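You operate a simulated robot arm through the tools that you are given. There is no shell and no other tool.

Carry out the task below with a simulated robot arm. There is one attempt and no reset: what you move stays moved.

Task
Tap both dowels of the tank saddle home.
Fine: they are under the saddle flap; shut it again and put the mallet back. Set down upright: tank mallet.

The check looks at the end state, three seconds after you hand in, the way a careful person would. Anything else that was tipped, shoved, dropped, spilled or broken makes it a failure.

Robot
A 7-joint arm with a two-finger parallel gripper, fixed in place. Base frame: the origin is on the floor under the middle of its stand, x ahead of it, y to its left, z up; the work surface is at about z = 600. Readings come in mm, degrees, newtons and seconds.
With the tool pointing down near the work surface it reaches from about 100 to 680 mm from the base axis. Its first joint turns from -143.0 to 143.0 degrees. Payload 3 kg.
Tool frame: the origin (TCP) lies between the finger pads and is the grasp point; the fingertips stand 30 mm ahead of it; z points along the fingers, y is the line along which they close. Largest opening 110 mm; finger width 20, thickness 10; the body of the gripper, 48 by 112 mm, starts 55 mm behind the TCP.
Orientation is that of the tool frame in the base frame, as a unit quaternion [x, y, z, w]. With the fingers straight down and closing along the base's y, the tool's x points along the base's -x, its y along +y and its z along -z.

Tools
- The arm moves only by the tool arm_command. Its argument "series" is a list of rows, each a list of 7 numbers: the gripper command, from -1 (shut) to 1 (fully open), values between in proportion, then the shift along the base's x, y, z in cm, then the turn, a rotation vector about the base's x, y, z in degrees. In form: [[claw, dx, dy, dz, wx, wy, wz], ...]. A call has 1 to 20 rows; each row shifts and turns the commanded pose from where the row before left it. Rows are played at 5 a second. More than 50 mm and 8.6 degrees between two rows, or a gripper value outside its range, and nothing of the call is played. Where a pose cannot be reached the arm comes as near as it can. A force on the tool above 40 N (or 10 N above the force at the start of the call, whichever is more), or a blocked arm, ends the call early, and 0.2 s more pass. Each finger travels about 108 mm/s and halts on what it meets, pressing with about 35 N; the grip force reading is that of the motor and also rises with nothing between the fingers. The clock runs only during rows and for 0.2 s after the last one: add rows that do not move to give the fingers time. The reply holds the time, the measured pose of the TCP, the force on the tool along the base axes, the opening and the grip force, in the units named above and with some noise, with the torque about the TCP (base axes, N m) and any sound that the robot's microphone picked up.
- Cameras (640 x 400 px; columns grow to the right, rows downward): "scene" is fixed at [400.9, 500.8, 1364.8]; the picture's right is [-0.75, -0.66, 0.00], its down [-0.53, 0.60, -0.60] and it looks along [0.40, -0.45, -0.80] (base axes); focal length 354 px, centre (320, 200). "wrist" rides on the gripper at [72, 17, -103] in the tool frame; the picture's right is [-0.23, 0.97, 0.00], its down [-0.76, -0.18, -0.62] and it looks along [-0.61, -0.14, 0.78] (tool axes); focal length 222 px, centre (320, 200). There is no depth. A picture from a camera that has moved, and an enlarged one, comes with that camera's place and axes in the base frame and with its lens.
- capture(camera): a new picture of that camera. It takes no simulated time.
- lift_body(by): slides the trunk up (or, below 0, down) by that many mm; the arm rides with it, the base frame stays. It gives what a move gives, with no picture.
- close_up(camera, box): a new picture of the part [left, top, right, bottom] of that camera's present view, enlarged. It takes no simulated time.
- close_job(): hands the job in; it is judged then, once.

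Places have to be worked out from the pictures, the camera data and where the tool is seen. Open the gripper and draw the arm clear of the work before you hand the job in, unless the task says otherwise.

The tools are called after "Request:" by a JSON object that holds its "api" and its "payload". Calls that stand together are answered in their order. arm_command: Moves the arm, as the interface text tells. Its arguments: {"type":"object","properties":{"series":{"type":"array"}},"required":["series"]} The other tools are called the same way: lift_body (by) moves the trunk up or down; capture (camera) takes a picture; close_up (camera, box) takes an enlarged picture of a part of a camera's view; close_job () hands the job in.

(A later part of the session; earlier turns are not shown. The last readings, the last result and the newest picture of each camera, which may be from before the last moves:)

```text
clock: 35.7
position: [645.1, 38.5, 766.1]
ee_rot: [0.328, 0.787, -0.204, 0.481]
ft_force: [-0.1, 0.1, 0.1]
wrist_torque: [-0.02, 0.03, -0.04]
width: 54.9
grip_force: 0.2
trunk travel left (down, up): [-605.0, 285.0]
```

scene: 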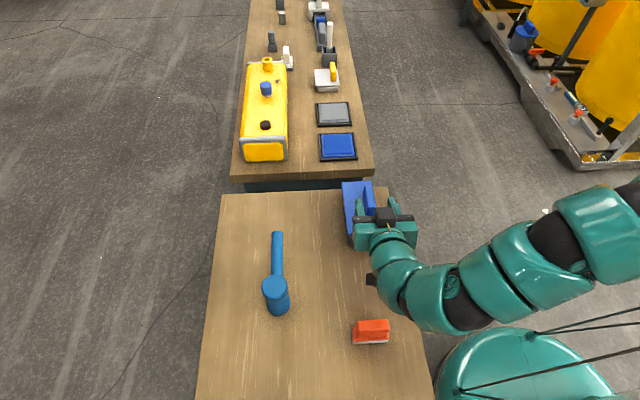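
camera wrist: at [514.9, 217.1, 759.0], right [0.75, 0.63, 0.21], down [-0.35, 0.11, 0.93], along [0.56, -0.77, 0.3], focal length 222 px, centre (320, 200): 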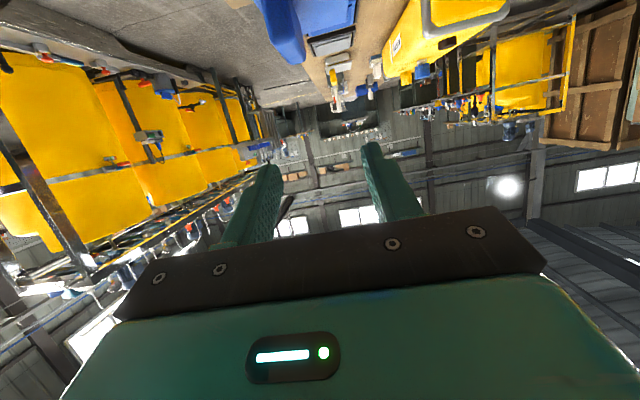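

Now the rehearsal arc, 0 to 104° in the air.

Request:
{"api": "arm_command", "payload": {"series": [[0.0, 0.319, 0.319, 0.843, -5.657, 5.657, 0], [0.0, 0.398, 0.398, 0.771, -5.657, 5.657, 0], [0.0, 0.47, 0.47, 0.686, -5.657, 5.657, 0], [0.0, 0.533, 0.533, 0.587, -5.657, 5.657, 0], [0.0, 0.586, 0.586, 0.475, -5.657, 5.657, 0], [0.0, 0.627, 0.627, 0.356, -5.657, 5.657, 0], [0.0, 0.655, 0.655, 0.229, -5.657, 5.657, 0], [0.0, 0.672, 0.672, 0.098, -5.657, 5.657, 0], [0.0, 0.675, 0.675, -0.036, -5.657, 5.657, 0], [0.0, 0.665, 0.665, -0.168, -5.657, 5.657, 0], [0.0, 0.642, 0.642, -0.297, -5.657, 5.657, 0], [0.0, 0.607, 0.607, -0.421, -5.657, 5.657, 0], [0.0, 0.559, 0.559, -0.536, -5.657, 5.657, 0], [0.0, 0, 0, 0, 0, 0, 0]]}}

Request:
{"api": "capture", "payload": {"camera": "scene"}}

Request:
{"api": "capture", "payload": {"camera": "wrist"}}

```text
clock: 38.7
position: [634.2, 5.4, 851.4]
ee_rot: [-0.094, 0.708, -0.69, 0.118]
ft_force: [-0.1, 0.7, 0.0]
wrist_torque: [-0.02, 0.0, -0.01]
width: 55.3
grip_force: 0.0
out of reach, approached as far as the arm can: row 5, 6, 8, 9, 10, 11, 12, 13
trunk travel left (down, up): [-605.0, 285.0]
```

```text
taken
```

scene: 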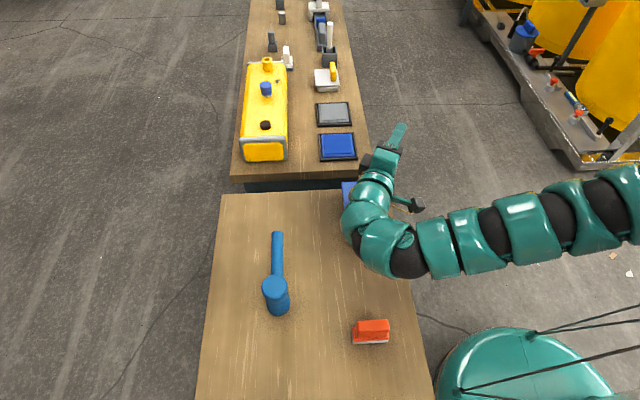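

```text
taken
camera wrist: at [534.2, 82.8, 833.9], right [0.25, 0.1, -0.96], down [0.54, 0.81, 0.22], along [0.81, -0.57, 0.15], focal length 222 px, centre (320, 200)
```

wrist: 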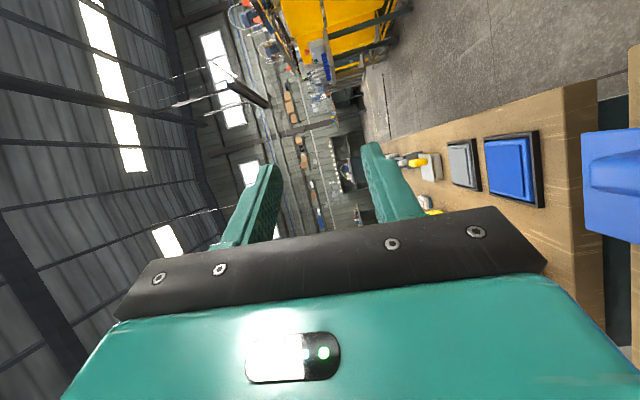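

The wrist bend is what limits this grasp style (limit again at about 40°), so I change strategy. A closed, downward-pointing finger pushed against the robot-side face of the bar can swing the flap open with no wrist turning. First I reverse the rehearsal arc to get back to a known pose.

Request:
{"api": "arm_command", "payload": {"series": [[0.0, -0.559, -0.559, 0.536, 5.657, -5.657, 0], [0.0, -0.607, -0.607, 0.421, 5.657, -5.657, 0], [0.0, -0.642, -0.642, 0.297, 5.657, -5.657, 0], [0.0, -0.665, -0.665, 0.168, 5.657, -5.657, 0], [0.0, -0.675, -0.675, 0.036, 5.657, -5.657, 0], [0.0, -0.672, -0.672, -0.098, 5.657, -5.657, 0], [0.0, -0.655, -0.655, -0.229, 5.657, -5.657, 0], [0.0, -0.627, -0.627, -0.356, 5.657, -5.657, 0], [0.0, -0.586, -0.586, -0.475, 5.657, -5.657, 0], [0.0, -0.533, -0.533, -0.587, 5.657, -5.657, 0], [0.0, -0.47, -0.47, -0.686, 5.657, -5.657, 0], [0.0, -0.398, -0.398, -0.771, 5.657, -5.657, 0], [0.0, -0.319, -0.319, -0.843, 5.657, -5.657, 0], [0.0, 0, 0, 0, 0, 0, 0]]}}

Request:
{"api": "capture", "payload": {"camera": "scene"}}

```text
clock: 41.7
position: [628.8, -26.5, 797.6]
ee_rot: [0.394, 0.754, -0.081, 0.519]
ft_force: [-0.4, -0.4, 0.4]
wrist_torque: [-0.02, 0.01, 0.0]
width: 55.1
grip_force: 0.0
out of reach, approached as far as the arm can: row 5, 6, 7, 8, 9, 10
trunk travel left (down, up): [-605.0, 285.0]
```

```text
taken
```

scene: 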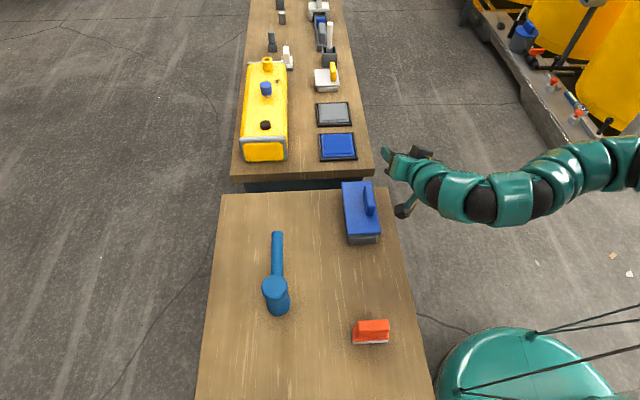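

The arm is free in the air at (629, -27, 798). I turn the tool to point straight down with the camera on the robot side (tool x along -s), rising to z ≈ 850.

Request:
{"api": "arm_command", "payload": {"series": [[0.0, 0.06, 0.29, 0.4, -1.2, 4.954, 6.333], [0.0, 0.06, 0.29, 0.4, -1.2, 4.954, 6.333], [0.0, 0.06, 0.29, 0.4, -1.2, 4.954, 6.333], [0.0, 0.06, 0.29, 0.4, -1.2, 4.954, 6.333], [0.0, 0.06, 0.29, 0.4, -1.2, 4.954, 6.333], [0.0, 0.06, 0.29, 0.4, -1.2, 4.954, 6.333], [0.0, 0.06, 0.29, 0.4, -1.2, 4.954, 6.333], [-0.5, 0.06, 0.29, 0.4, -1.2, 4.954, 6.333], [-0.5, 0.06, 0.29, 0.4, -1.2, 4.954, 6.333], [-0.5, 0.06, 0.29, 0.4, -1.2, 4.954, 6.333], [-1, 0.06, 0.29, 0.4, -1.2, 4.954, 6.333], [-1, 0.06, 0.29, 0.4, -1.2, 4.954, 6.333], [-1, 0.06, 0.29, 0.4, -1.2, 4.954, 6.333], [-1, 0.06, 0.29, 0.4, -1.2, 4.954, 6.333], [-1, 0, 0, 0, 0, 0, 0]]}}

Request:
{"api": "capture", "payload": {"camera": "wrist"}}

Request:
{"api": "capture", "payload": {"camera": "scene"}}

```text
clock: 44.9
position: [652.1, 17.2, 826.6]
ee_rot: [-0.384, 0.923, 0.001, 0.0]
ft_force: [0.0, -0.3, -0.9]
wrist_torque: [-0.02, -0.02, -0.01]
width: 0.0
grip_force: 34.7
out of reach, approached as far as the arm can: row 13, 14
trunk travel left (down, up): [-605.0, 285.0]
```

```text
taken
camera wrist: at [587.9, -23.2, 930.3], right [-0.53, 0.85, 0.0], down [0.66, 0.41, 0.63], along [0.53, 0.33, -0.78], focal length 222 px, centre (320, 200)
```

wrist: 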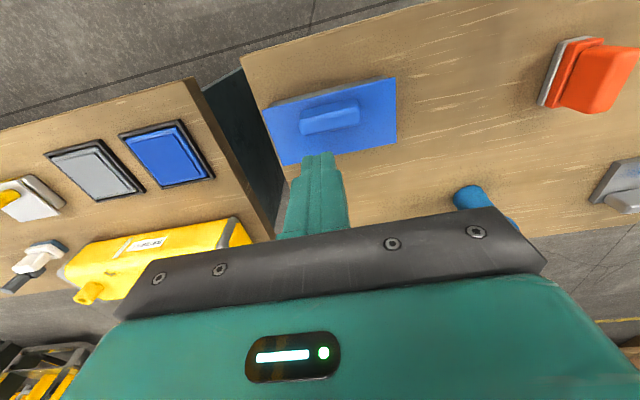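

```text
taken
```

scene: 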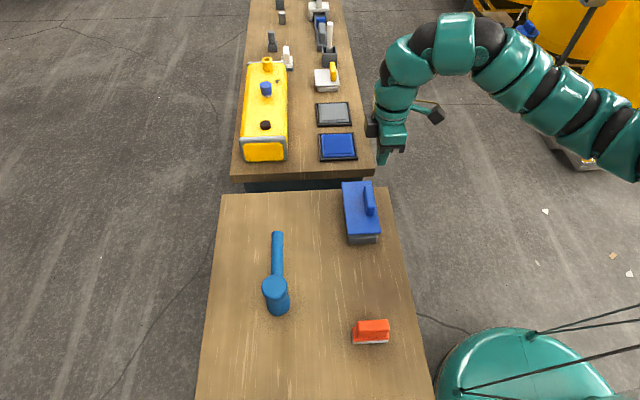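

Tool now points straight down with the fingers shut. I shift to the robot side of the bar (s ≈ 457) and lower the trunk 90 mm so the tip comes near the flap's height.

Request:
{"api": "arm_command", "payload": {"series": [[-1, -0.8, -0.25, 0, 0, 0, 0], [-1, -0.8, -0.25, 0, 0, 0, 0], [-1, 0, 0, 0, 0, 0, 0]]}}

Request:
{"api": "lift_body", "payload": {"by": -90}}

Request:
{"api": "close_up", "payload": {"camera": "wrist", "box": [200, 20, 480, 240]}}

Request:
{"api": "close_up", "payload": {"camera": "scene", "box": [320, 145, 440, 265]}}

```text
clock: 45.7
position: [642.4, 16.2, 818.7]
ee_rot: [-0.383, 0.924, 0.001, 0.001]
ft_force: [-0.8, -0.8, 0.0]
wrist_torque: [-0.01, 0.01, 0.0]
width: 0.1
grip_force: 34.7
out of reach, approached as far as the arm can: row 1, 2
trunk travel left (down, up): [-605.0, 285.0]
```

```text
clock: 46.9
position: [643.1, 14.8, 728.7]
ee_rot: [-0.384, 0.923, 0.001, 0.0]
ft_force: [-0.2, -0.2, 0.2]
wrist_torque: [0.0, 0.02, 0.0]
width: 0.1
grip_force: 35.1
trunk travel left (down, up): [-515.0, 375.0]
```

```text
1.82 times, centred on (340, 130) of wrist
camera zoom: at [579.3, -24.9, 831.8], right [-0.53, 0.85, 0.0], down [0.66, 0.41, 0.63], along [0.53, 0.33, -0.78], focal length 404 px, centre (284, 327)
```

zoom: 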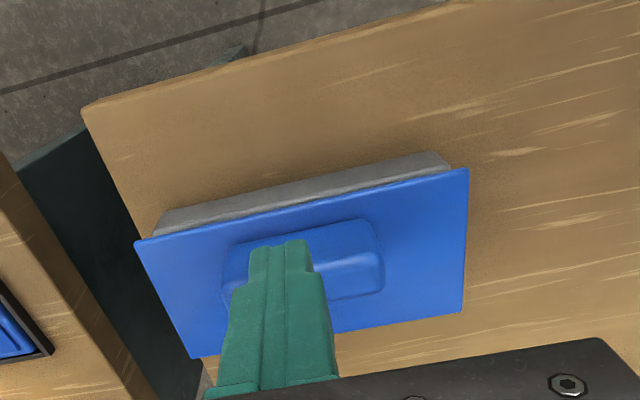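

```text
3.33 times, centred on (380, 205) of scene
camera zoom: at [400.9, 500.8, 1364.8], right [-0.75, -0.66, 0.0], down [-0.53, 0.6, -0.6], along [0.4, -0.45, -0.8], focal length 1179 px, centre (120, 183)
```

zoom: 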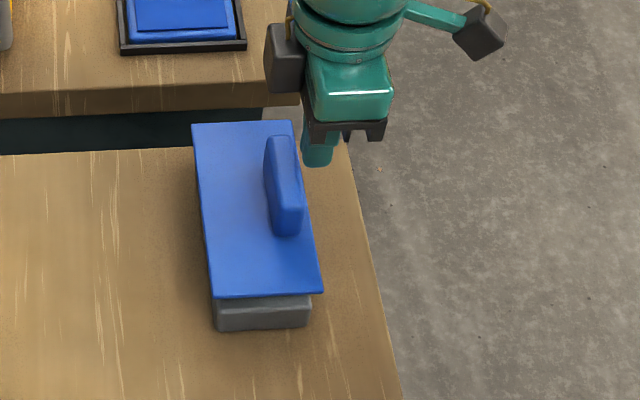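

Good view; the tip is just on the robot side of the bar. The arm is near an upper joint limit relative to the trunk, so I raise the trunk 80 mm and then come down with the arm instead.

Request:
{"api": "lift_body", "payload": {"by": 80}}

Request:
{"api": "arm_command", "payload": {"series": [[-1, -0.3, -0.1, -3.0, 0, 0, 0], [-1, -0.3, -0.05, -3.0, 0, 0, 0], [-1, 0, 0, -2.0, 0, 0, 0], [-1, 0, 0, 0, 0, 0, 0]]}}

Request:
{"api": "close_up", "payload": {"camera": "wrist", "box": [200, 20, 480, 240]}}

Request:
{"api": "close_up", "payload": {"camera": "scene", "box": [320, 145, 440, 265]}}

```text
clock: 48.1
position: [642.1, 15.1, 809.2]
ee_rot: [-0.383, 0.924, 0.001, 0.001]
ft_force: [0.2, 0.1, -0.2]
wrist_torque: [0.03, -0.01, 0.03]
width: 0.0
grip_force: 34.6
trunk travel left (down, up): [-595.0, 295.0]
```

```text
clock: 49.1
position: [637.3, 13.7, 729.4]
ee_rot: [-0.384, 0.923, 0.001, 0.001]
ft_force: [0.6, -0.9, -0.2]
wrist_torque: [0.01, 0.01, -0.01]
width: 0.3
grip_force: 35.2
trunk travel left (down, up): [-595.0, 295.0]
```

```text
1.82 times, centred on (340, 130) of wrist
camera zoom: at [573.5, -26.8, 832.0], right [-0.53, 0.85, 0.0], down [0.66, 0.41, 0.63], along [0.53, 0.33, -0.78], focal length 404 px, centre (284, 327)
```

zoom: 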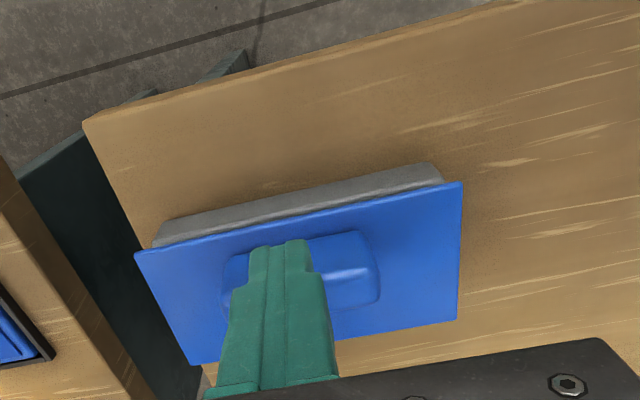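

```text
3.33 times, centred on (380, 205) of scene
camera zoom: at [400.9, 500.8, 1364.8], right [-0.75, -0.66, 0.0], down [-0.53, 0.6, -0.6], along [0.4, -0.45, -0.8], focal length 1179 px, centre (120, 183)
```

zoom: 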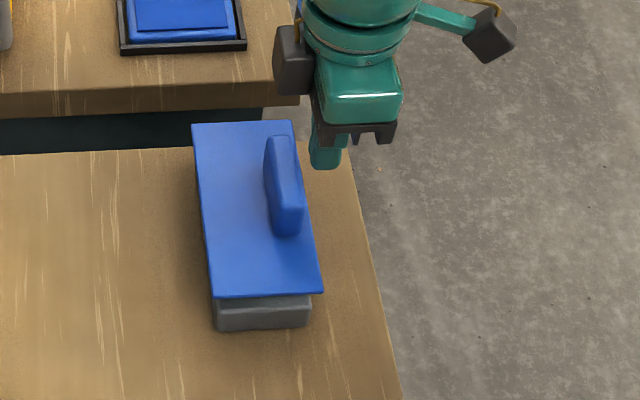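

Position s ≈ 460, l ≈ 441, beside the bar. I lower the tip to z ≈ 671 and then nudge +s until it touches the bar's face.

Request:
{"api": "arm_command", "payload": {"series": [[-1, 0, 0, -1.4, 0, 0, 0], [-1, 0, 0, -1.4, 0, 0, 0], [-1, 0, 0, 0, 0, 0, 0]]}}

Request:
{"api": "arm_command", "payload": {"series": [[-1, 0.14, 0.14, 0, 0, 0, 0], [-1, 0.07, 0.07, 0, 0, 0, 0], [-1, 0, 0, 0, 0, 0, 0]]}}

Request:
{"api": "close_up", "payload": {"camera": "wrist", "box": [200, 20, 480, 240]}}

Request:
{"api": "close_up", "payload": {"camera": "scene", "box": [340, 165, 400, 225]}}

```text
clock: 49.9
position: [636.6, 13.5, 700.0]
ee_rot: [-0.383, 0.924, 0.001, 0.001]
ft_force: [0.1, -0.6, 0.3]
wrist_torque: [0.02, 0.0, 0.03]
width: 0.1
grip_force: 35.1
trunk travel left (down, up): [-595.0, 295.0]
```

```text
clock: 50.7
position: [638.5, 15.9, 699.2]
ee_rot: [-0.383, 0.924, 0.001, 0.001]
ft_force: [0.3, 0.0, 0.0]
wrist_torque: [0.0, 0.01, 0.02]
width: 0.0
grip_force: 35.1
trunk travel left (down, up): [-595.0, 295.0]
```

```text
1.82 times, centred on (340, 130) of wrist
camera zoom: at [575.2, -24.2, 803.5], right [-0.53, 0.85, 0.0], down [0.66, 0.41, 0.63], along [0.53, 0.33, -0.78], focal length 404 px, centre (284, 327)
```

zoom: 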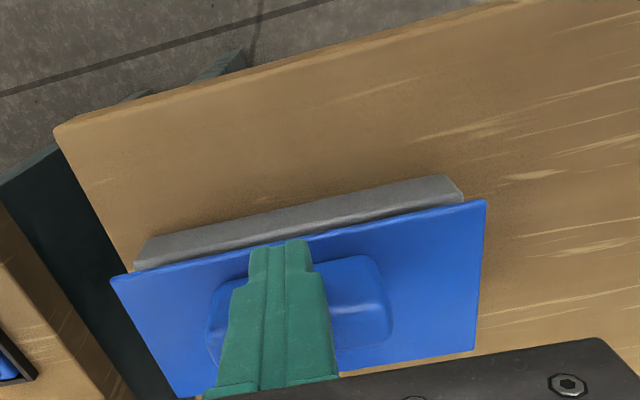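

```text
6.67 times, centred on (370, 195) of scene
camera zoom: at [400.9, 500.8, 1364.8], right [-0.75, -0.66, 0.0], down [-0.53, 0.6, -0.6], along [0.4, -0.45, -0.8], focal length 2357 px, centre (-13, 233)
```

zoom: 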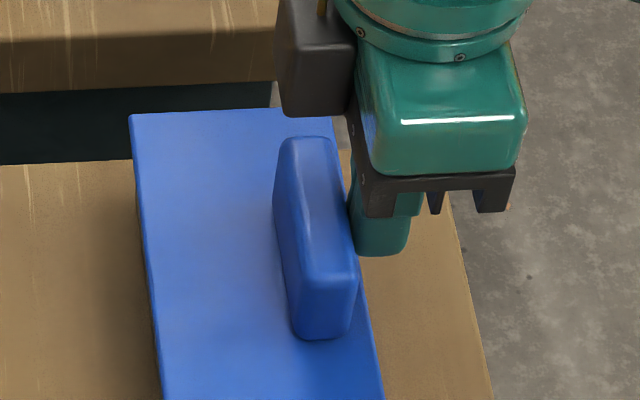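

No contact yet. I inch forward another 2–3 mm looking for the touch.

Request:
{"api": "arm_command", "payload": {"series": [[-1, 0.1, 0.1, 0, 0, 0, 0], [-1, 0.1, 0.1, 0, 0, 0, 0], [-1, 0, 0, 0, 0, 0, 0]]}}

```text
clock: 51.5
position: [639.8, 17.7, 700.3]
ee_rot: [-0.383, 0.924, 0.001, 0.0]
ft_force: [-5.6, -5.7, 2.3]
wrist_torque: [-0.08, 0.22, 0.03]
width: 0.0
grip_force: 34.7
trunk travel left (down, up): [-595.0, 295.0]
```

Contact at s ≈ 465 with about 8 N. Now I follow the opening arc for the contact point, first 10°.

Request:
{"api": "arm_command", "payload": {"series": [[-1, 0.11, 0.11, 0.42, 0, 0, 0], [-1, 0.13, 0.13, 0.41, 0, 0, 0], [-1, 0.15, 0.15, 0.39, 0, 0, 0], [-1, 0, 0, 0, 0, 0, 0]]}}

Request:
{"api": "close_up", "payload": {"camera": "wrist", "box": [200, 20, 480, 240]}}

Request:
{"api": "close_up", "payload": {"camera": "scene", "box": [320, 165, 420, 265]}}

```text
clock: 52.5
position: [643.7, 21.5, 713.9]
ee_rot: [-0.384, 0.923, 0.001, 0.003]
ft_force: [-11.6, -11.4, 7.4]
wrist_torque: [-0.33, 0.22, 0.01]
width: 0.0
grip_force: 34.6
trunk travel left (down, up): [-595.0, 295.0]
```

```text
1.82 times, centred on (340, 130) of wrist
camera zoom: at [580.2, -19.4, 816.6], right [-0.53, 0.85, 0.0], down [0.66, 0.41, 0.63], along [0.53, 0.33, -0.78], focal length 404 px, centre (284, 327)
```

zoom: 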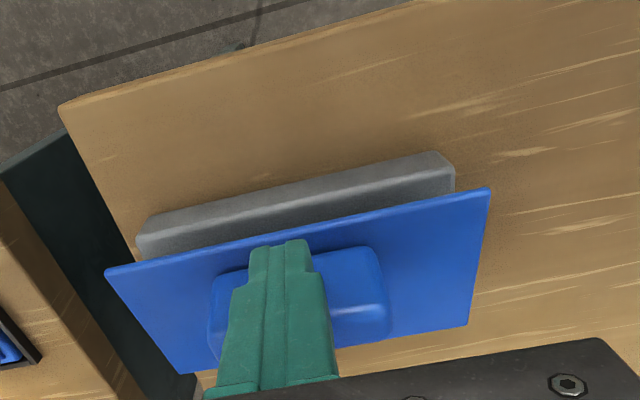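

```text
4.00 times, centred on (370, 215) of scene
camera zoom: at [400.9, 500.8, 1364.8], right [-0.75, -0.66, 0.0], down [-0.53, 0.6, -0.6], along [0.4, -0.45, -0.8], focal length 1414 px, centre (120, 140)
```

zoom: 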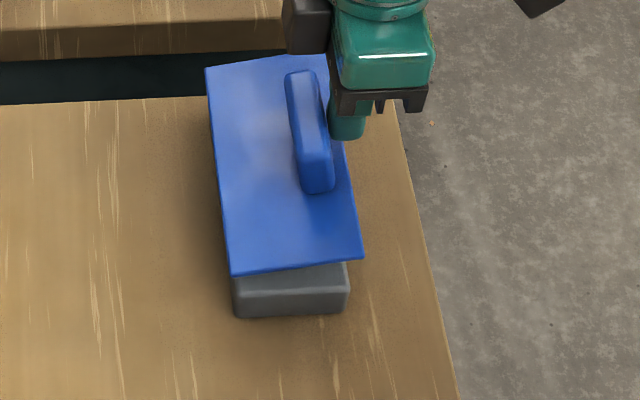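

It is opening. I continue along the arc to about 30°.

Request:
{"api": "arm_command", "payload": {"series": [[-1, 0.17, 0.17, 0.37, 0, 0, 0], [-1, 0.18, 0.18, 0.37, 0, 0, 0], [-1, 0.2, 0.2, 0.36, 0, 0, 0], [-1, 0.21, 0.21, 0.33, 0, 0, 0], [-1, 0.22, 0.22, 0.32, 0, 0, 0], [-1, 0.24, 0.24, 0.31, 0, 0, 0], [-1, 0, 0, 0, 0, 0, 0]]}}

Request:
{"api": "close_up", "payload": {"camera": "wrist", "box": [200, 20, 480, 240]}}

Request:
{"api": "close_up", "payload": {"camera": "scene", "box": [320, 165, 420, 265]}}

```text
clock: 54.1
position: [655.4, 32.5, 735.4]
ee_rot: [-0.383, 0.924, 0.001, 0.003]
ft_force: [-11.5, -17.7, 22.0]
wrist_torque: [-0.38, 0.18, -0.03]
width: 0.1
grip_force: 35.0
trunk travel left (down, up): [-595.0, 295.0]
```

```text
1.82 times, centred on (340, 130) of wrist
camera zoom: at [591.8, -7.6, 838.5], right [-0.53, 0.85, 0.0], down [0.66, 0.41, 0.63], along [0.53, 0.33, -0.78], focal length 404 px, centre (284, 327)
```

zoom: 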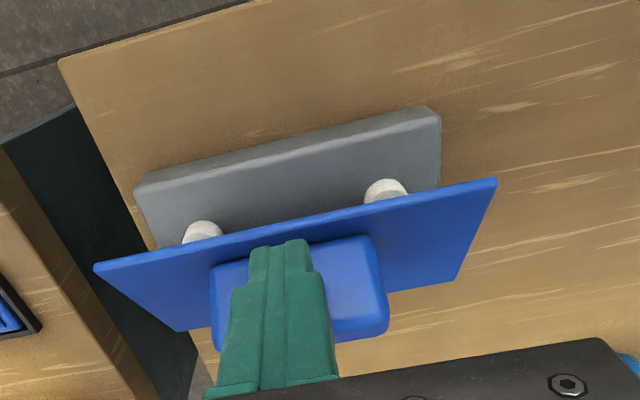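

```text
4.00 times, centred on (370, 215) of scene
camera zoom: at [400.9, 500.8, 1364.8], right [-0.75, -0.66, 0.0], down [-0.53, 0.6, -0.6], along [0.4, -0.45, -0.8], focal length 1414 px, centre (120, 140)
```

zoom: 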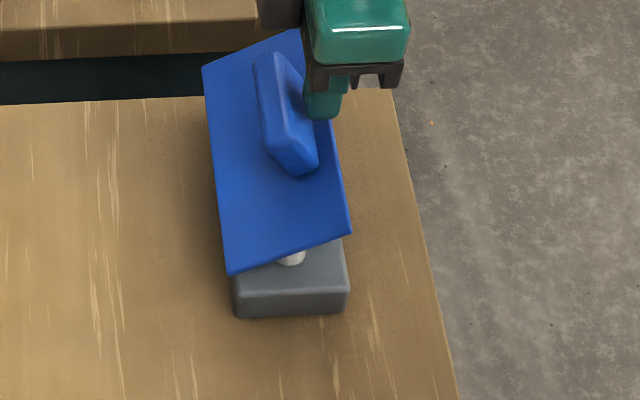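

The dowels (white) are visible under the flap. The force (about 30 N, partly upward) suggests my tip is wedging down into the corner, so I raise 4 mm and read again.

Request:
{"api": "arm_command", "payload": {"series": [[-1, 0, 0, 0.2, 0, 0, 0], [-1, 0, 0, 0.2, 0, 0, 0], [-1, 0, 0, 0, 0, 0, 0]]}}

Request:
{"api": "close_up", "payload": {"camera": "scene", "box": [340, 165, 400, 225]}}

```text
clock: 54.9
position: [656.8, 35.1, 738.1]
ee_rot: [-0.384, 0.923, 0.001, 0.002]
ft_force: [-1.4, -3.7, 4.0]
wrist_torque: [-0.12, -0.01, 0.01]
width: 0.0
grip_force: 34.9
trunk travel left (down, up): [-595.0, 295.0]
```

```text
6.67 times, centred on (370, 195) of scene
camera zoom: at [400.9, 500.8, 1364.8], right [-0.75, -0.66, 0.0], down [-0.53, 0.6, -0.6], along [0.4, -0.45, -0.8], focal length 2357 px, centre (-13, 233)
```

zoom: 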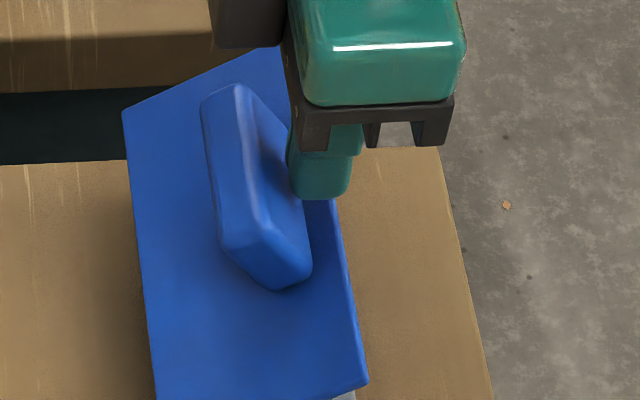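

Relieved (about 5 N). The flap is around 33°; I continue along a slightly higher arc to about 50°.

Request:
{"api": "arm_command", "payload": {"series": [[-1, 0.23, 0.23, 0.24, 0, 0, 0], [-1, 0.235, 0.235, 0.22, 0, 0, 0], [-1, 0.24, 0.24, 0.2, 0, 0, 0], [-1, 0.28, 0.28, 0.22, 0, 0, 0], [-1, 0.285, 0.285, 0.2, 0, 0, 0], [-1, 0.285, 0.285, 0.18, 0, 0, 0], [-1, 0, 0, 0, 0, 0, 0]]}}

Request:
{"api": "close_up", "payload": {"camera": "wrist", "box": [200, 20, 480, 240]}}

Request:
{"api": "close_up", "payload": {"camera": "scene", "box": [320, 145, 420, 265]}}

```text
clock: 56.5
position: [672.1, 47.6, 750.3]
ee_rot: [-0.384, 0.923, 0.001, 0.001]
ft_force: [-2.4, -1.2, 5.6]
wrist_torque: [0.03, 0.02, -0.05]
width: 0.0
grip_force: 35.2
trunk travel left (down, up): [-595.0, 295.0]
```

```text
1.82 times, centred on (340, 130) of wrist
camera zoom: at [608.6, 8.9, 853.5], right [-0.53, 0.85, 0.0], down [0.66, 0.41, 0.63], along [0.53, 0.33, -0.78], focal length 404 px, centre (284, 327)
```

zoom: 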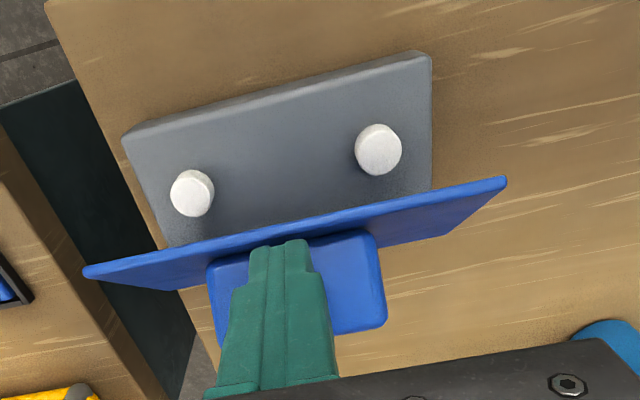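

```text
3.33 times, centred on (370, 205) of scene
camera zoom: at [400.9, 500.8, 1364.8], right [-0.75, -0.66, 0.0], down [-0.53, 0.6, -0.6], along [0.4, -0.45, -0.8], focal length 1179 px, centre (153, 183)
```

zoom: 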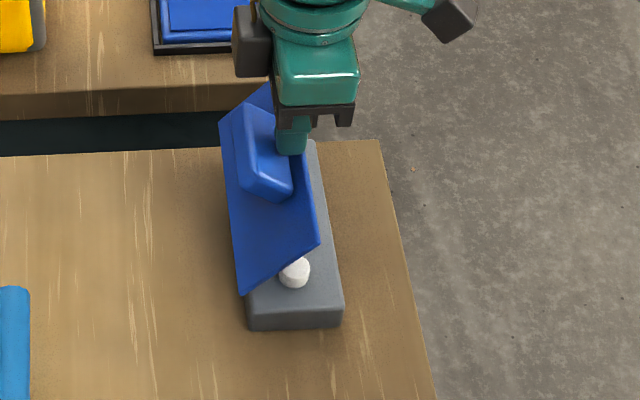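

Both dowels are clearly visible now and the flap is near 50°. I continue to about 70°.

Request:
{"api": "arm_command", "payload": {"series": [[-1, 0.27, 0.27, 0.13, 0, 0, 0], [-1, 0.27, 0.27, 0.12, 0, 0, 0], [-1, 0.27, 0.27, 0.1, 0, 0, 0], [-1, 0.27, 0.27, 0.08, 0, 0, 0], [-1, 0.25, 0.25, 0.05, 0, 0, 0], [-1, 0.25, 0.25, 0.03, 0, 0, 0], [-1, 0.25, 0.25, 0.0, 0, 0, 0], [-1, 0.25, 0.25, 0.0, 0, 0, 0], [-1, 0, 0, 0, 0, 0, 0]]}}

Request:
{"api": "close_up", "payload": {"camera": "wrist", "box": [200, 20, 480, 240]}}

Request:
{"api": "close_up", "payload": {"camera": "scene", "box": [320, 145, 420, 265]}}

```text
clock: 58.3
position: [694.3, 71.9, 761.4]
ee_rot: [-0.384, 0.923, 0.001, 0.008]
ft_force: [-5.9, -1.8, 27.1]
wrist_torque: [-0.16, 0.43, 0.05]
width: 0.0
grip_force: 34.8
trunk travel left (down, up): [-595.0, 295.0]
stopped in row 9: the force on the tool passed its limit at 42 N (the readings are from after the stop); the commanded pose is now the measured one
```

```text
1.82 times, centred on (340, 130) of wrist
camera zoom: at [629.7, 30.9, 863.3], right [-0.53, 0.85, 0.0], down [0.65, 0.41, 0.64], along [0.54, 0.34, -0.77], focal length 404 px, centre (284, 327)
```

zoom: 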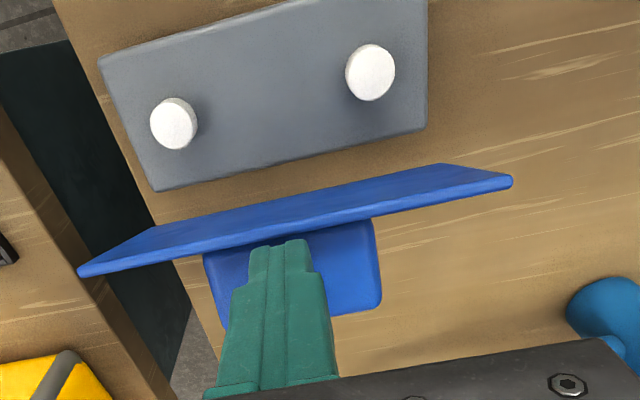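

```text
3.33 times, centred on (370, 205) of scene
camera zoom: at [400.9, 500.8, 1364.8], right [-0.75, -0.66, 0.0], down [-0.53, 0.6, -0.6], along [0.4, -0.45, -0.8], focal length 1179 px, centre (153, 183)
```

zoom: 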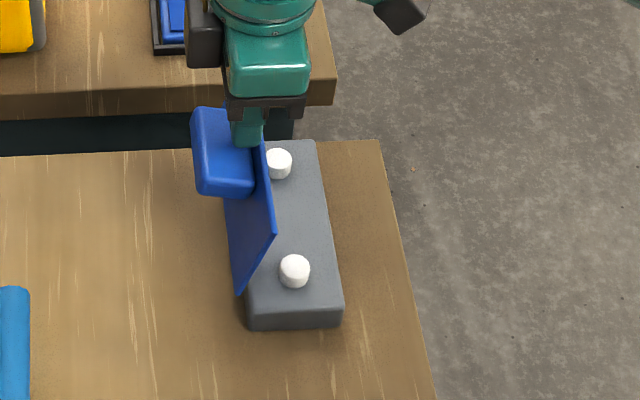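

The push stopped at 42 N, now mostly an upward reaction, with the flap near 75°; it may be at a stop or stiff there. I raise the tip 4 mm to unload and see whether the flap stays.

Request:
{"api": "arm_command", "payload": {"series": [[-1, 0, 0, 0.2, 0, 0, 0], [-1, 0, 0, 0.2, 0, 0, 0], [-1, 0, 0, 0, 0, 0, 0]]}}

Request:
{"api": "close_up", "payload": {"camera": "wrist", "box": [200, 20, 480, 240]}}

Request:
{"api": "close_up", "payload": {"camera": "scene", "box": [330, 145, 400, 245]}}

```text
clock: 59.1
position: [693.2, 70.8, 761.1]
ee_rot: [-0.384, 0.923, 0.001, 0.005]
ft_force: [-4.0, 1.2, 10.1]
wrist_torque: [-0.02, 0.22, -0.04]
width: 0.0
grip_force: 35.0
trunk travel left (down, up): [-595.0, 295.0]
```

```text
1.82 times, centred on (340, 130) of wrist
camera zoom: at [629.5, 29.9, 863.7], right [-0.53, 0.85, 0.0], down [0.66, 0.41, 0.63], along [0.53, 0.33, -0.78], focal length 404 px, centre (284, 327)
```

zoom: 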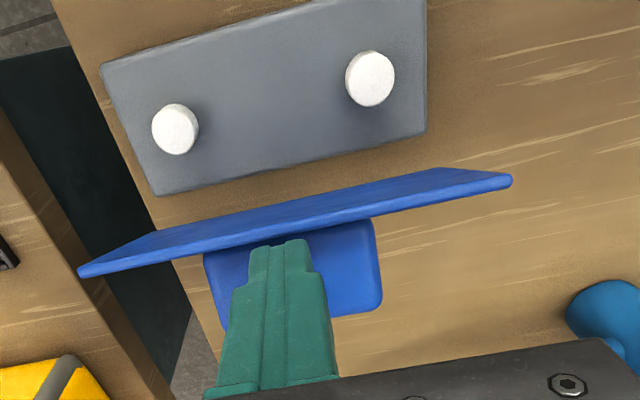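

```text
4.00 times, centred on (365, 195) of scene
camera zoom: at [400.9, 500.8, 1364.8], right [-0.75, -0.66, 0.0], down [-0.53, 0.6, -0.6], along [0.4, -0.45, -0.8], focal length 1414 px, centre (140, 220)
```

zoom: 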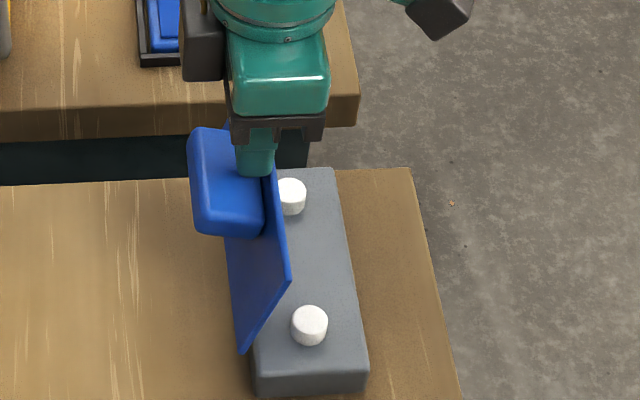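

The flap is at about 75° and the tip's inner part is bearing on the flap's free edge, cancelling the push. I shift the tip outward (+s) by about 12 mm with a slight rise so it bears only on the bar.

Request:
{"api": "arm_command", "payload": {"series": [[-1, 0.21, 0.21, 0.08, 0, 0, 0], [-1, 0.21, 0.21, 0.05, 0, 0, 0], [-1, 0.21, 0.21, 0.0, 0, 0, 0], [-1, 0.21, 0.21, 0.0, 0, 0, 0], [-1, 0, 0, 0, 0, 0, 0]]}}

Request:
{"api": "close_up", "payload": {"camera": "wrist", "box": [200, 20, 480, 240]}}

Request:
{"api": "close_up", "payload": {"camera": "scene", "box": [330, 145, 400, 245]}}

```text
clock: 60.3
position: [702.6, 79.1, 761.7]
ee_rot: [-0.384, 0.923, 0.001, 0.004]
ft_force: [-0.1, -0.4, 0.3]
wrist_torque: [0.0, -0.01, 0.03]
width: 0.2
grip_force: 34.6
trunk travel left (down, up): [-595.0, 295.0]
```

```text
1.82 times, centred on (340, 130) of wrist
camera zoom: at [639.2, 37.9, 864.7], right [-0.53, 0.85, 0.0], down [0.66, 0.41, 0.63], along [0.53, 0.33, -0.78], focal length 404 px, centre (284, 327)
```

zoom: 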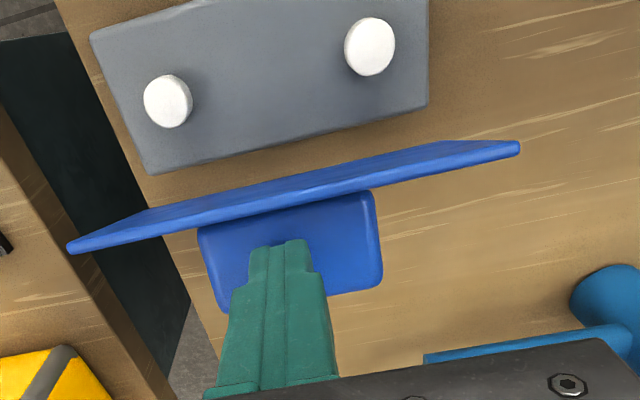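

```text
4.00 times, centred on (365, 195) of scene
camera zoom: at [400.9, 500.8, 1364.8], right [-0.75, -0.66, 0.0], down [-0.53, 0.6, -0.6], along [0.4, -0.45, -0.8], focal length 1414 px, centre (140, 220)
```

zoom: 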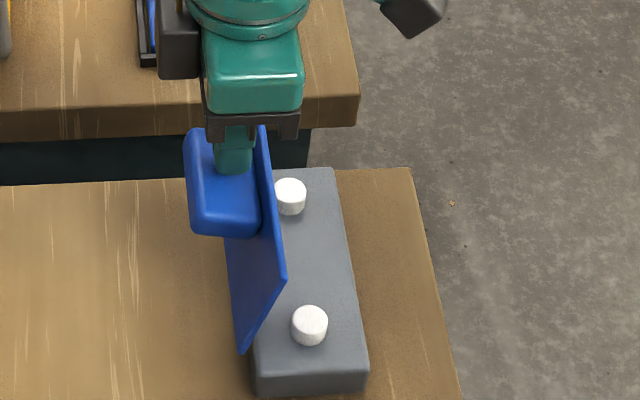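

No force now: the flap stays by itself near 78°, so the hinge has friction. I press on along the arc past vertical, to about 95°.

Request:
{"api": "arm_command", "payload": {"series": [[-1, 0.22, 0.22, -0.17, 0, 0, 0], [-1, 0.22, 0.22, -0.17, 0, 0, 0], [-1, 0.22, 0.22, -0.17, 0, 0, 0], [-1, 0.24, 0.24, -0.12, 0, 0, 0], [-1, 0.24, 0.24, -0.12, 0, 0, 0], [-1, 0.23, 0.23, -0.14, 0, 0, 0], [-1, 0.23, 0.23, -0.14, 0, 0, 0], [-1, 0, 0, 0, 0, 0, 0]]}}

Request:
{"api": "close_up", "payload": {"camera": "wrist", "box": [200, 20, 480, 240]}}

Request:
{"api": "close_up", "payload": {"camera": "scene", "box": [330, 145, 400, 245]}}

```text
clock: 62.1
position: [718.1, 95.2, 753.7]
ee_rot: [-0.384, 0.923, 0.0, 0.006]
ft_force: [3.3, 0.6, 16.4]
wrist_torque: [-0.08, 0.02, 0.11]
width: 0.0
grip_force: 34.5
trunk travel left (down, up): [-595.0, 295.0]
```

```text
1.82 times, centred on (340, 130) of wrist
camera zoom: at [654.4, 54.0, 856.1], right [-0.53, 0.85, 0.0], down [0.66, 0.41, 0.63], along [0.54, 0.33, -0.78], focal length 404 px, centre (284, 327)
```

zoom: 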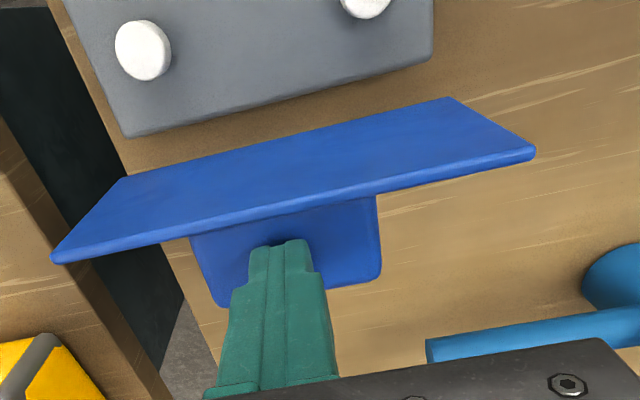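

```text
4.00 times, centred on (365, 195) of scene
camera zoom: at [400.9, 500.8, 1364.8], right [-0.75, -0.66, 0.0], down [-0.53, 0.6, -0.6], along [0.4, -0.45, -0.8], focal length 1414 px, centre (140, 220)
```

zoom: 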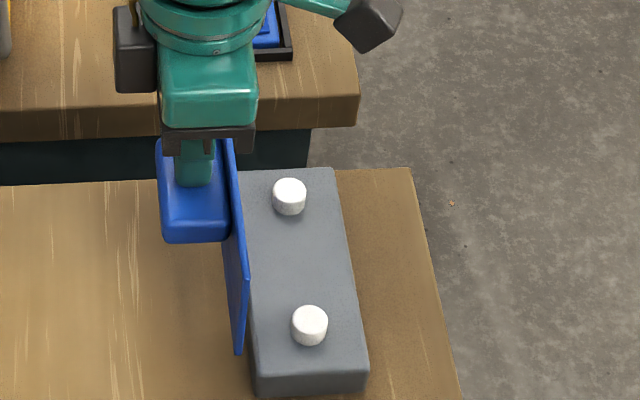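

The flap is just past vertical (about 91°). I push a little further for clearance, toward 100°, watching the force.

Request:
{"api": "arm_command", "payload": {"series": [[-1, 0.22, 0.22, -0.15, 0, 0, 0], [-1, 0.22, 0.22, -0.17, 0, 0, 0], [-1, 0.22, 0.22, -0.17, 0, 0, 0], [-1, 0.2, 0.2, -0.2, 0, 0, 0], [-1, 0, 0, 0, 0, 0, 0]]}}

Request:
{"api": "close_up", "payload": {"camera": "scene", "box": [330, 145, 400, 245]}}

```text
clock: 63.3
position: [729.7, 106.2, 747.5]
ee_rot: [-0.384, 0.923, 0.001, 0.01]
ft_force: [2.2, 4.1, 8.5]
wrist_torque: [0.06, 0.01, 0.07]
width: 0.0
grip_force: 34.7
trunk travel left (down, up): [-595.0, 295.0]
stopped in row 5: the force on the tool passed its limit at 41 N (the readings are from after the stop); the commanded pose is now the measured one
```

```text
4.00 times, centred on (365, 195) of scene
camera zoom: at [400.9, 500.8, 1364.8], right [-0.75, -0.66, 0.0], down [-0.53, 0.6, -0.6], along [0.4, -0.45, -0.8], focal length 1414 px, centre (140, 220)
```

zoom: 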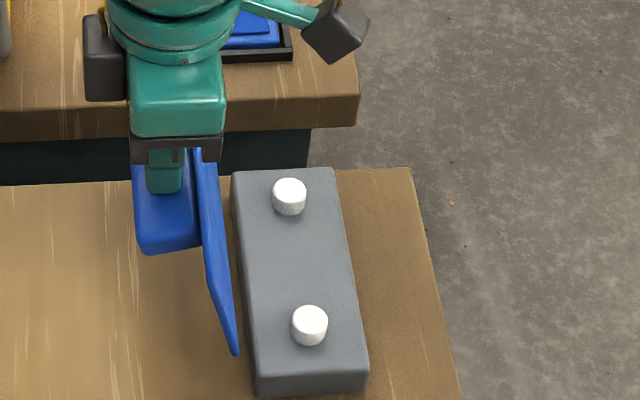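

The flap snapped over to about 108° (likely its stop) and reads only small force now. I lift the finger straight up and check that it stays open.

Request:
{"api": "arm_command", "payload": {"series": [[-1, 0, 0, 0.5, 0, 0, 0], [-1, 0, 0, 2.0, 0, 0, 0], [-1, 0, 0, 3.0, 0, 0, 0], [-1, 0, 0, 0, 0, 0, 0]]}}

Request:
{"api": "close_up", "payload": {"camera": "scene", "box": [330, 145, 400, 245]}}

Request:
{"api": "capture", "payload": {"camera": "wrist"}}

```text
clock: 64.3
position: [729.0, 104.2, 802.7]
ee_rot: [-0.384, 0.923, 0.002, 0.008]
ft_force: [0.5, 0.2, 0.6]
wrist_torque: [-0.01, 0.03, 0.0]
width: 0.2
grip_force: 34.7
trunk travel left (down, up): [-595.0, 295.0]
```

```text
4.00 times, centred on (365, 195) of scene
camera zoom: at [400.9, 500.8, 1364.8], right [-0.75, -0.66, 0.0], down [-0.53, 0.6, -0.6], along [0.4, -0.45, -0.8], focal length 1414 px, centre (140, 220)
```

zoom: 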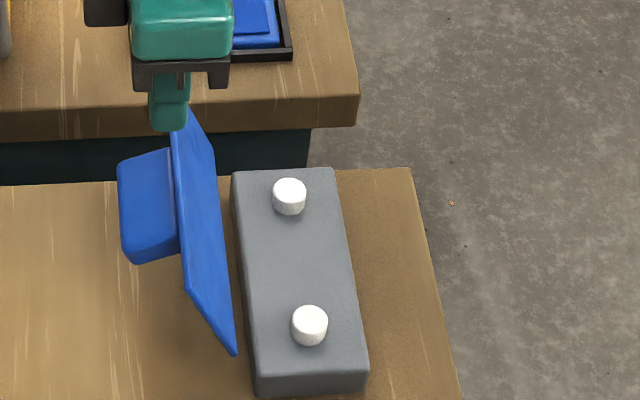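

```text
taken
camera wrist: at [665.3, 63.7, 904.7], right [-0.53, 0.85, 0.0], down [0.66, 0.41, 0.64], along [0.54, 0.34, -0.77], focal length 222 px, centre (320, 200)
```

wrist: 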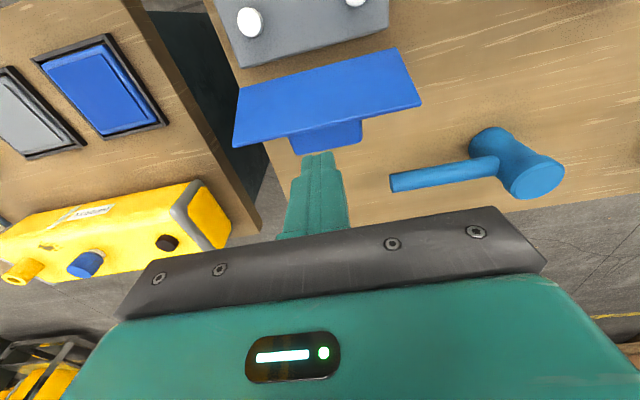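

The flap now rests open by itself at roughly 115°. Both dowels sit at s ≈ 510, at l ≈ 381 and 478. Next I go to the mallet: turning the tool so it closes across the mallet head (perpendicular to its handle) and hovering above it.

Request:
{"api": "arm_command", "payload": {"series": [[-1, 0, 0, 1.0, 0, 0, 0], [0, -0.645, 2.22, 0, 0, 0, -8.18], [1, -0.645, 2.22, 0, 0, 0, -8.18], [1, -0.645, 2.22, 0, 0, 0, -8.18], [1, -0.645, 2.22, 0, 0, 0, -8.18], [1, -0.645, 2.22, 0, 0, 0, -8.18], [1, -0.645, 2.22, 0, 0, 0, -8.18], [1, -0.645, 2.22, 0, 0, 0, -8.18], [1, -0.645, 2.22, 0, 0, 0, -8.18], [1, -0.645, 2.22, 0, 0, 0, -8.18], [1, -0.645, 2.22, 0, 0, 0, -8.18], [1, -0.645, 2.22, 0, 0, 0, -8.18], [1, 0, 0, 0, 0, 0, 0]]}}

Request:
{"api": "capture", "payload": {"camera": "wrist"}}

Request:
{"api": "capture", "payload": {"camera": "scene"}}

```text
clock: 67.1
position: [600.4, 297.3, 818.2]
ee_rot: [0.383, 0.924, -0.005, 0.006]
ft_force: [0.9, 0.3, -0.1]
wrist_torque: [-0.01, -0.03, 0.03]
width: 109.8
grip_force: 0.1
out of reach, approached as far as the arm can: row 5, 6, 7, 8, 9, 10, 11, 12
trunk travel left (down, up): [-595.0, 295.0]
```

```text
taken
camera wrist: at [560.1, 361.6, 920.8], right [0.85, 0.53, 0.0], down [0.41, -0.66, 0.64], along [0.34, -0.54, -0.77], focal length 222 px, centre (320, 200)
```

wrist: 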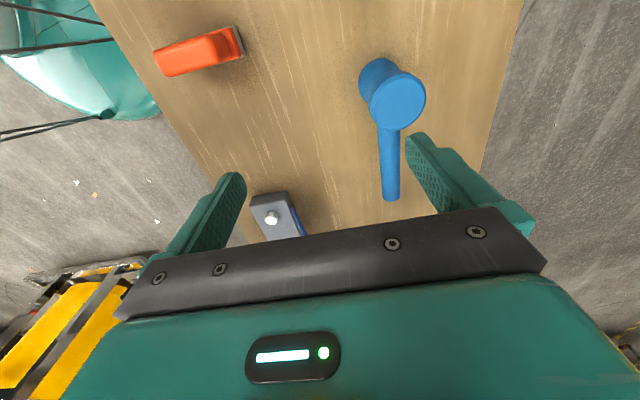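

```text
taken
```

scene: 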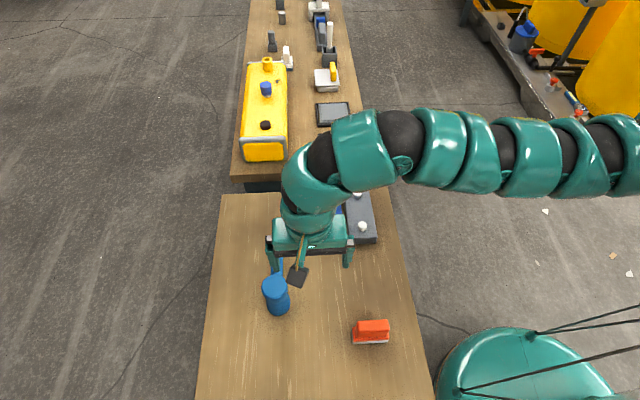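

The arm only reached (600, 297) with this yaw; the elbow is swung awkwardly, so the last joint is probably near its limit. I rotate the tool by +180° (same closing line, other way round) to get a better posture.

Request:
{"api": "arm_command", "payload": {"series": [[1, 0, 0, 0, 0, 0, 8.571], [1, 0, 0, 0, 0, 0, 8.571], [1, 0, 0, 0, 0, 0, 8.571], [1, 0, 0, 0, 0, 0, 8.571], [1, 0, 0, 0, 0, 0, 8.571], [1, 0, 0, 0, 0, 0, 8.571], [1, 0, 0, 0, 0, 0, 8.571], [1, 0, 0, 0, 0, 0, 8.571], [1, 0, 0, 0, 0, 0, 8.571], [1, 0, 0, 0, 0, 0, 8.571], [1, 0, 0, 0, 0, 0, 8.571], [1, 0, 0, 0, 0, 0, 8.571], [1, 0, 0, 0, 0, 0, 8.571], [1, 0, 0, 0, 0, 0, 8.571], [1, 0, 0, 0, 0, 0, 8.571], [1, 0, 0, 0, 0, 0, 8.571], [1, 0, 0, 0, 0, 0, 8.571], [1, 0, 0, 0, 0, 0, 8.571], [1, 0, 0, 0, 0, 0, 8.571], [1, 0, 0, 0, 0, 0, 8.571]]}}

Request:
{"api": "arm_command", "payload": {"series": [[1, 0, 0, 0, 0, 0, 8.571], [1, 1.5, 1.3, 0, 0, 0, 0], [1, 1.5, 1.3, 0, 0, 0, 0], [1, 1.5, 1.3, 0, 0, 0, 0], [1, 1.3, 1.2, 0, 0, 0, 0], [1, 0, 0, 0, 0, 0, 0]]}}

Request:
{"api": "capture", "payload": {"camera": "wrist"}}

Request:
{"api": "capture", "payload": {"camera": "scene"}}

```text
clock: 71.3
position: [600.3, 297.8, 818.5]
ee_rot: [0.894, -0.448, -0.006, -0.005]
ft_force: [0.1, 0.8, -1.2]
wrist_torque: [-0.02, 0.02, -0.01]
width: 109.8
grip_force: 0.0
trunk travel left (down, up): [-595.0, 295.0]
```

```text
clock: 72.7
position: [607.6, 305.1, 820.0]
ee_rot: [0.924, -0.382, -0.007, -0.004]
ft_force: [0.2, 0.2, -0.8]
wrist_torque: [0.0, 0.02, 0.03]
width: 109.7
grip_force: 0.1
out of reach, approached as far as the arm can: row 2, 3, 4, 5
trunk travel left (down, up): [-595.0, 295.0]
```

```text
taken
camera wrist: at [647.3, 239.6, 922.8], right [-0.85, -0.53, 0.0], down [-0.41, 0.65, 0.64], along [-0.34, 0.54, -0.77], focal length 222 px, centre (320, 200)
```

wrist: 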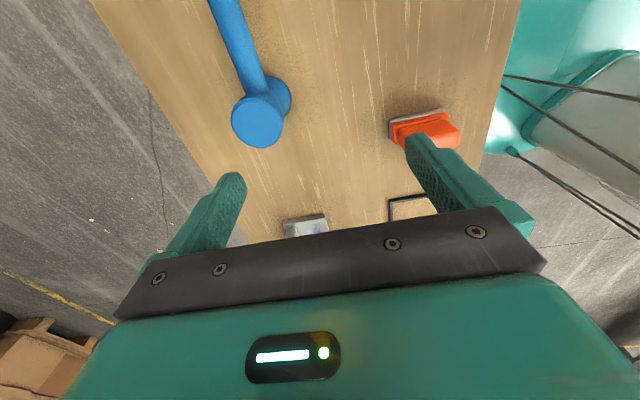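

```text
taken
```

scene: 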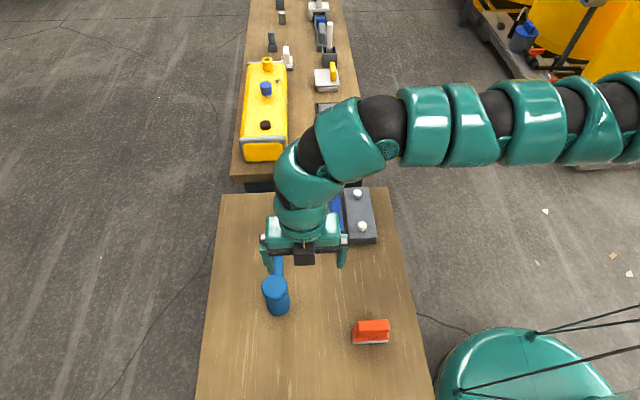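

Not a last-joint limit: it stops at r ≈ 680. I try at a greater height relative to the trunk (the start pose reached r = 760 higher up), moving up and outward.

Request:
{"api": "arm_command", "payload": {"series": [[1, 0, 0, 3.0, 0, 0, 0], [1, 0, 0, 3.0, 0, 0, 0], [1, 1.5, 1.3, 0, 0, 0, 0], [1, 1.5, 1.3, 0, 0, 0, 0], [1, 1.5, 1.3, 0, 0, 0, 0], [1, 0, 0, 0, 0, 0, 0]]}}

Request:
{"api": "capture", "payload": {"camera": "scene"}}

```text
clock: 74.1
position: [612.7, 309.0, 880.6]
ee_rot: [0.924, -0.382, -0.006, -0.005]
ft_force: [-0.6, -0.1, 0.4]
wrist_torque: [0.01, 0.03, 0.0]
width: 110.1
grip_force: 0.0
out of reach, approached as far as the arm can: row 3, 4, 5
trunk travel left (down, up): [-595.0, 295.0]
```

```text
taken
```

scene: 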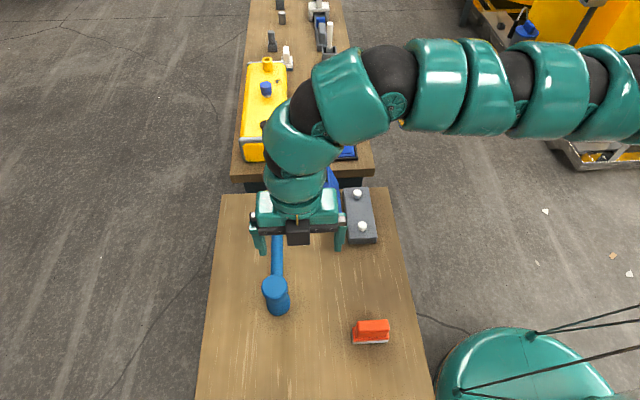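

The reach limit for a vertical tool is real here (r ≈ 686), and the mallet head is at r ≈ 744. I'll instead tilt the tool outward by 25° and close along the handle direction (above the handle), so the pads still lie flat against the upright head. First I yaw back by -90° and tilt.

Request:
{"api": "arm_command", "payload": {"series": [[0.3, -0.3, -0.3, 0, 0, 0, -8.18], [0.3, -0.3, -0.3, 0, 0, 0, -8.18], [0.3, -0.3, -0.3, 0, 0, 0, -8.18], [0.3, 0, 0, 0, 0, 0, -8.18], [0.3, 0, 0, 0, 0, 0, -8.18], [0.3, 0, 0, 0, 0, 0, -8.18], [0.3, 0, 0, 0, 0, 0, -8.18], [0.3, 0, 0, 0, 0, 0, -8.18], [0.3, 0, 0, 0, 0, 0, -8.18], [0.3, 0, 0, 0, 0, 0, -8.18], [0.3, 0, 0, 0, 0, 0, -8.2], [0.3, 0.5, 0.5, 0, 5.89, -5.89, 0], [0.3, 0.5, 0.5, 0, 5.89, -5.89, 0], [0.3, 0.5, 0.5, 0, 5.89, -5.89, 0], [0.3, 0, 0, 0, 0, 0, 0]]}}

Request:
{"api": "arm_command", "payload": {"series": [[0.3, 1.0, 1.0, -1.0, 0, 0, 0], [0.3, 1.0, 1.0, -1.0, 0, 0, 0], [0.3, 0.8, 1.0, -1.0, 0, 0, 0], [0.3, 0, 0, 0, 0, 0, 0]]}}

Request:
{"api": "capture", "payload": {"camera": "wrist"}}

Request:
{"api": "capture", "payload": {"camera": "scene"}}

```text
clock: 77.3
position: [619.0, 314.0, 879.8]
ee_rot: [-0.373, 0.9, 0.084, 0.208]
ft_force: [0.5, 0.3, -0.1]
wrist_torque: [0.0, 0.02, -0.02]
width: 71.5
grip_force: 0.1
trunk travel left (down, up): [-595.0, 295.0]
```

```text
clock: 78.3
position: [647.3, 343.6, 850.1]
ee_rot: [-0.373, 0.9, 0.083, 0.208]
ft_force: [0.0, 0.0, 0.1]
wrist_torque: [-0.01, 0.04, 0.01]
width: 71.1
grip_force: 0.0
trunk travel left (down, up): [-595.0, 295.0]
```

```text
taken
camera wrist: at [556.9, 278.0, 911.4], right [-0.54, 0.83, 0.1], down [0.42, 0.17, 0.89], along [0.73, 0.53, -0.44], focal length 222 px, centre (320, 200)
```

wrist: 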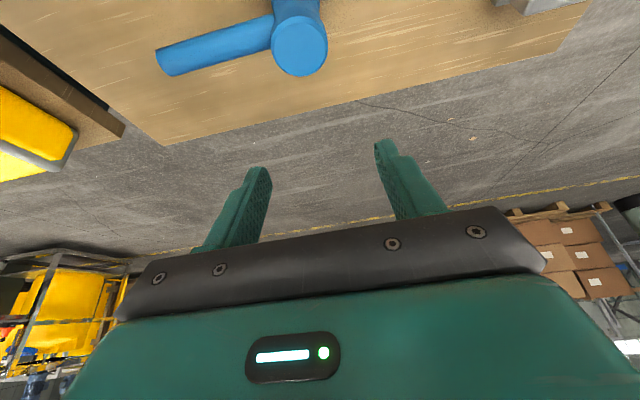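

```text
taken
```

scene: 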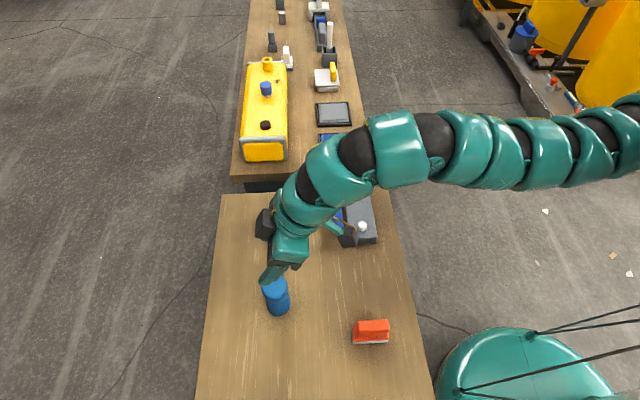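

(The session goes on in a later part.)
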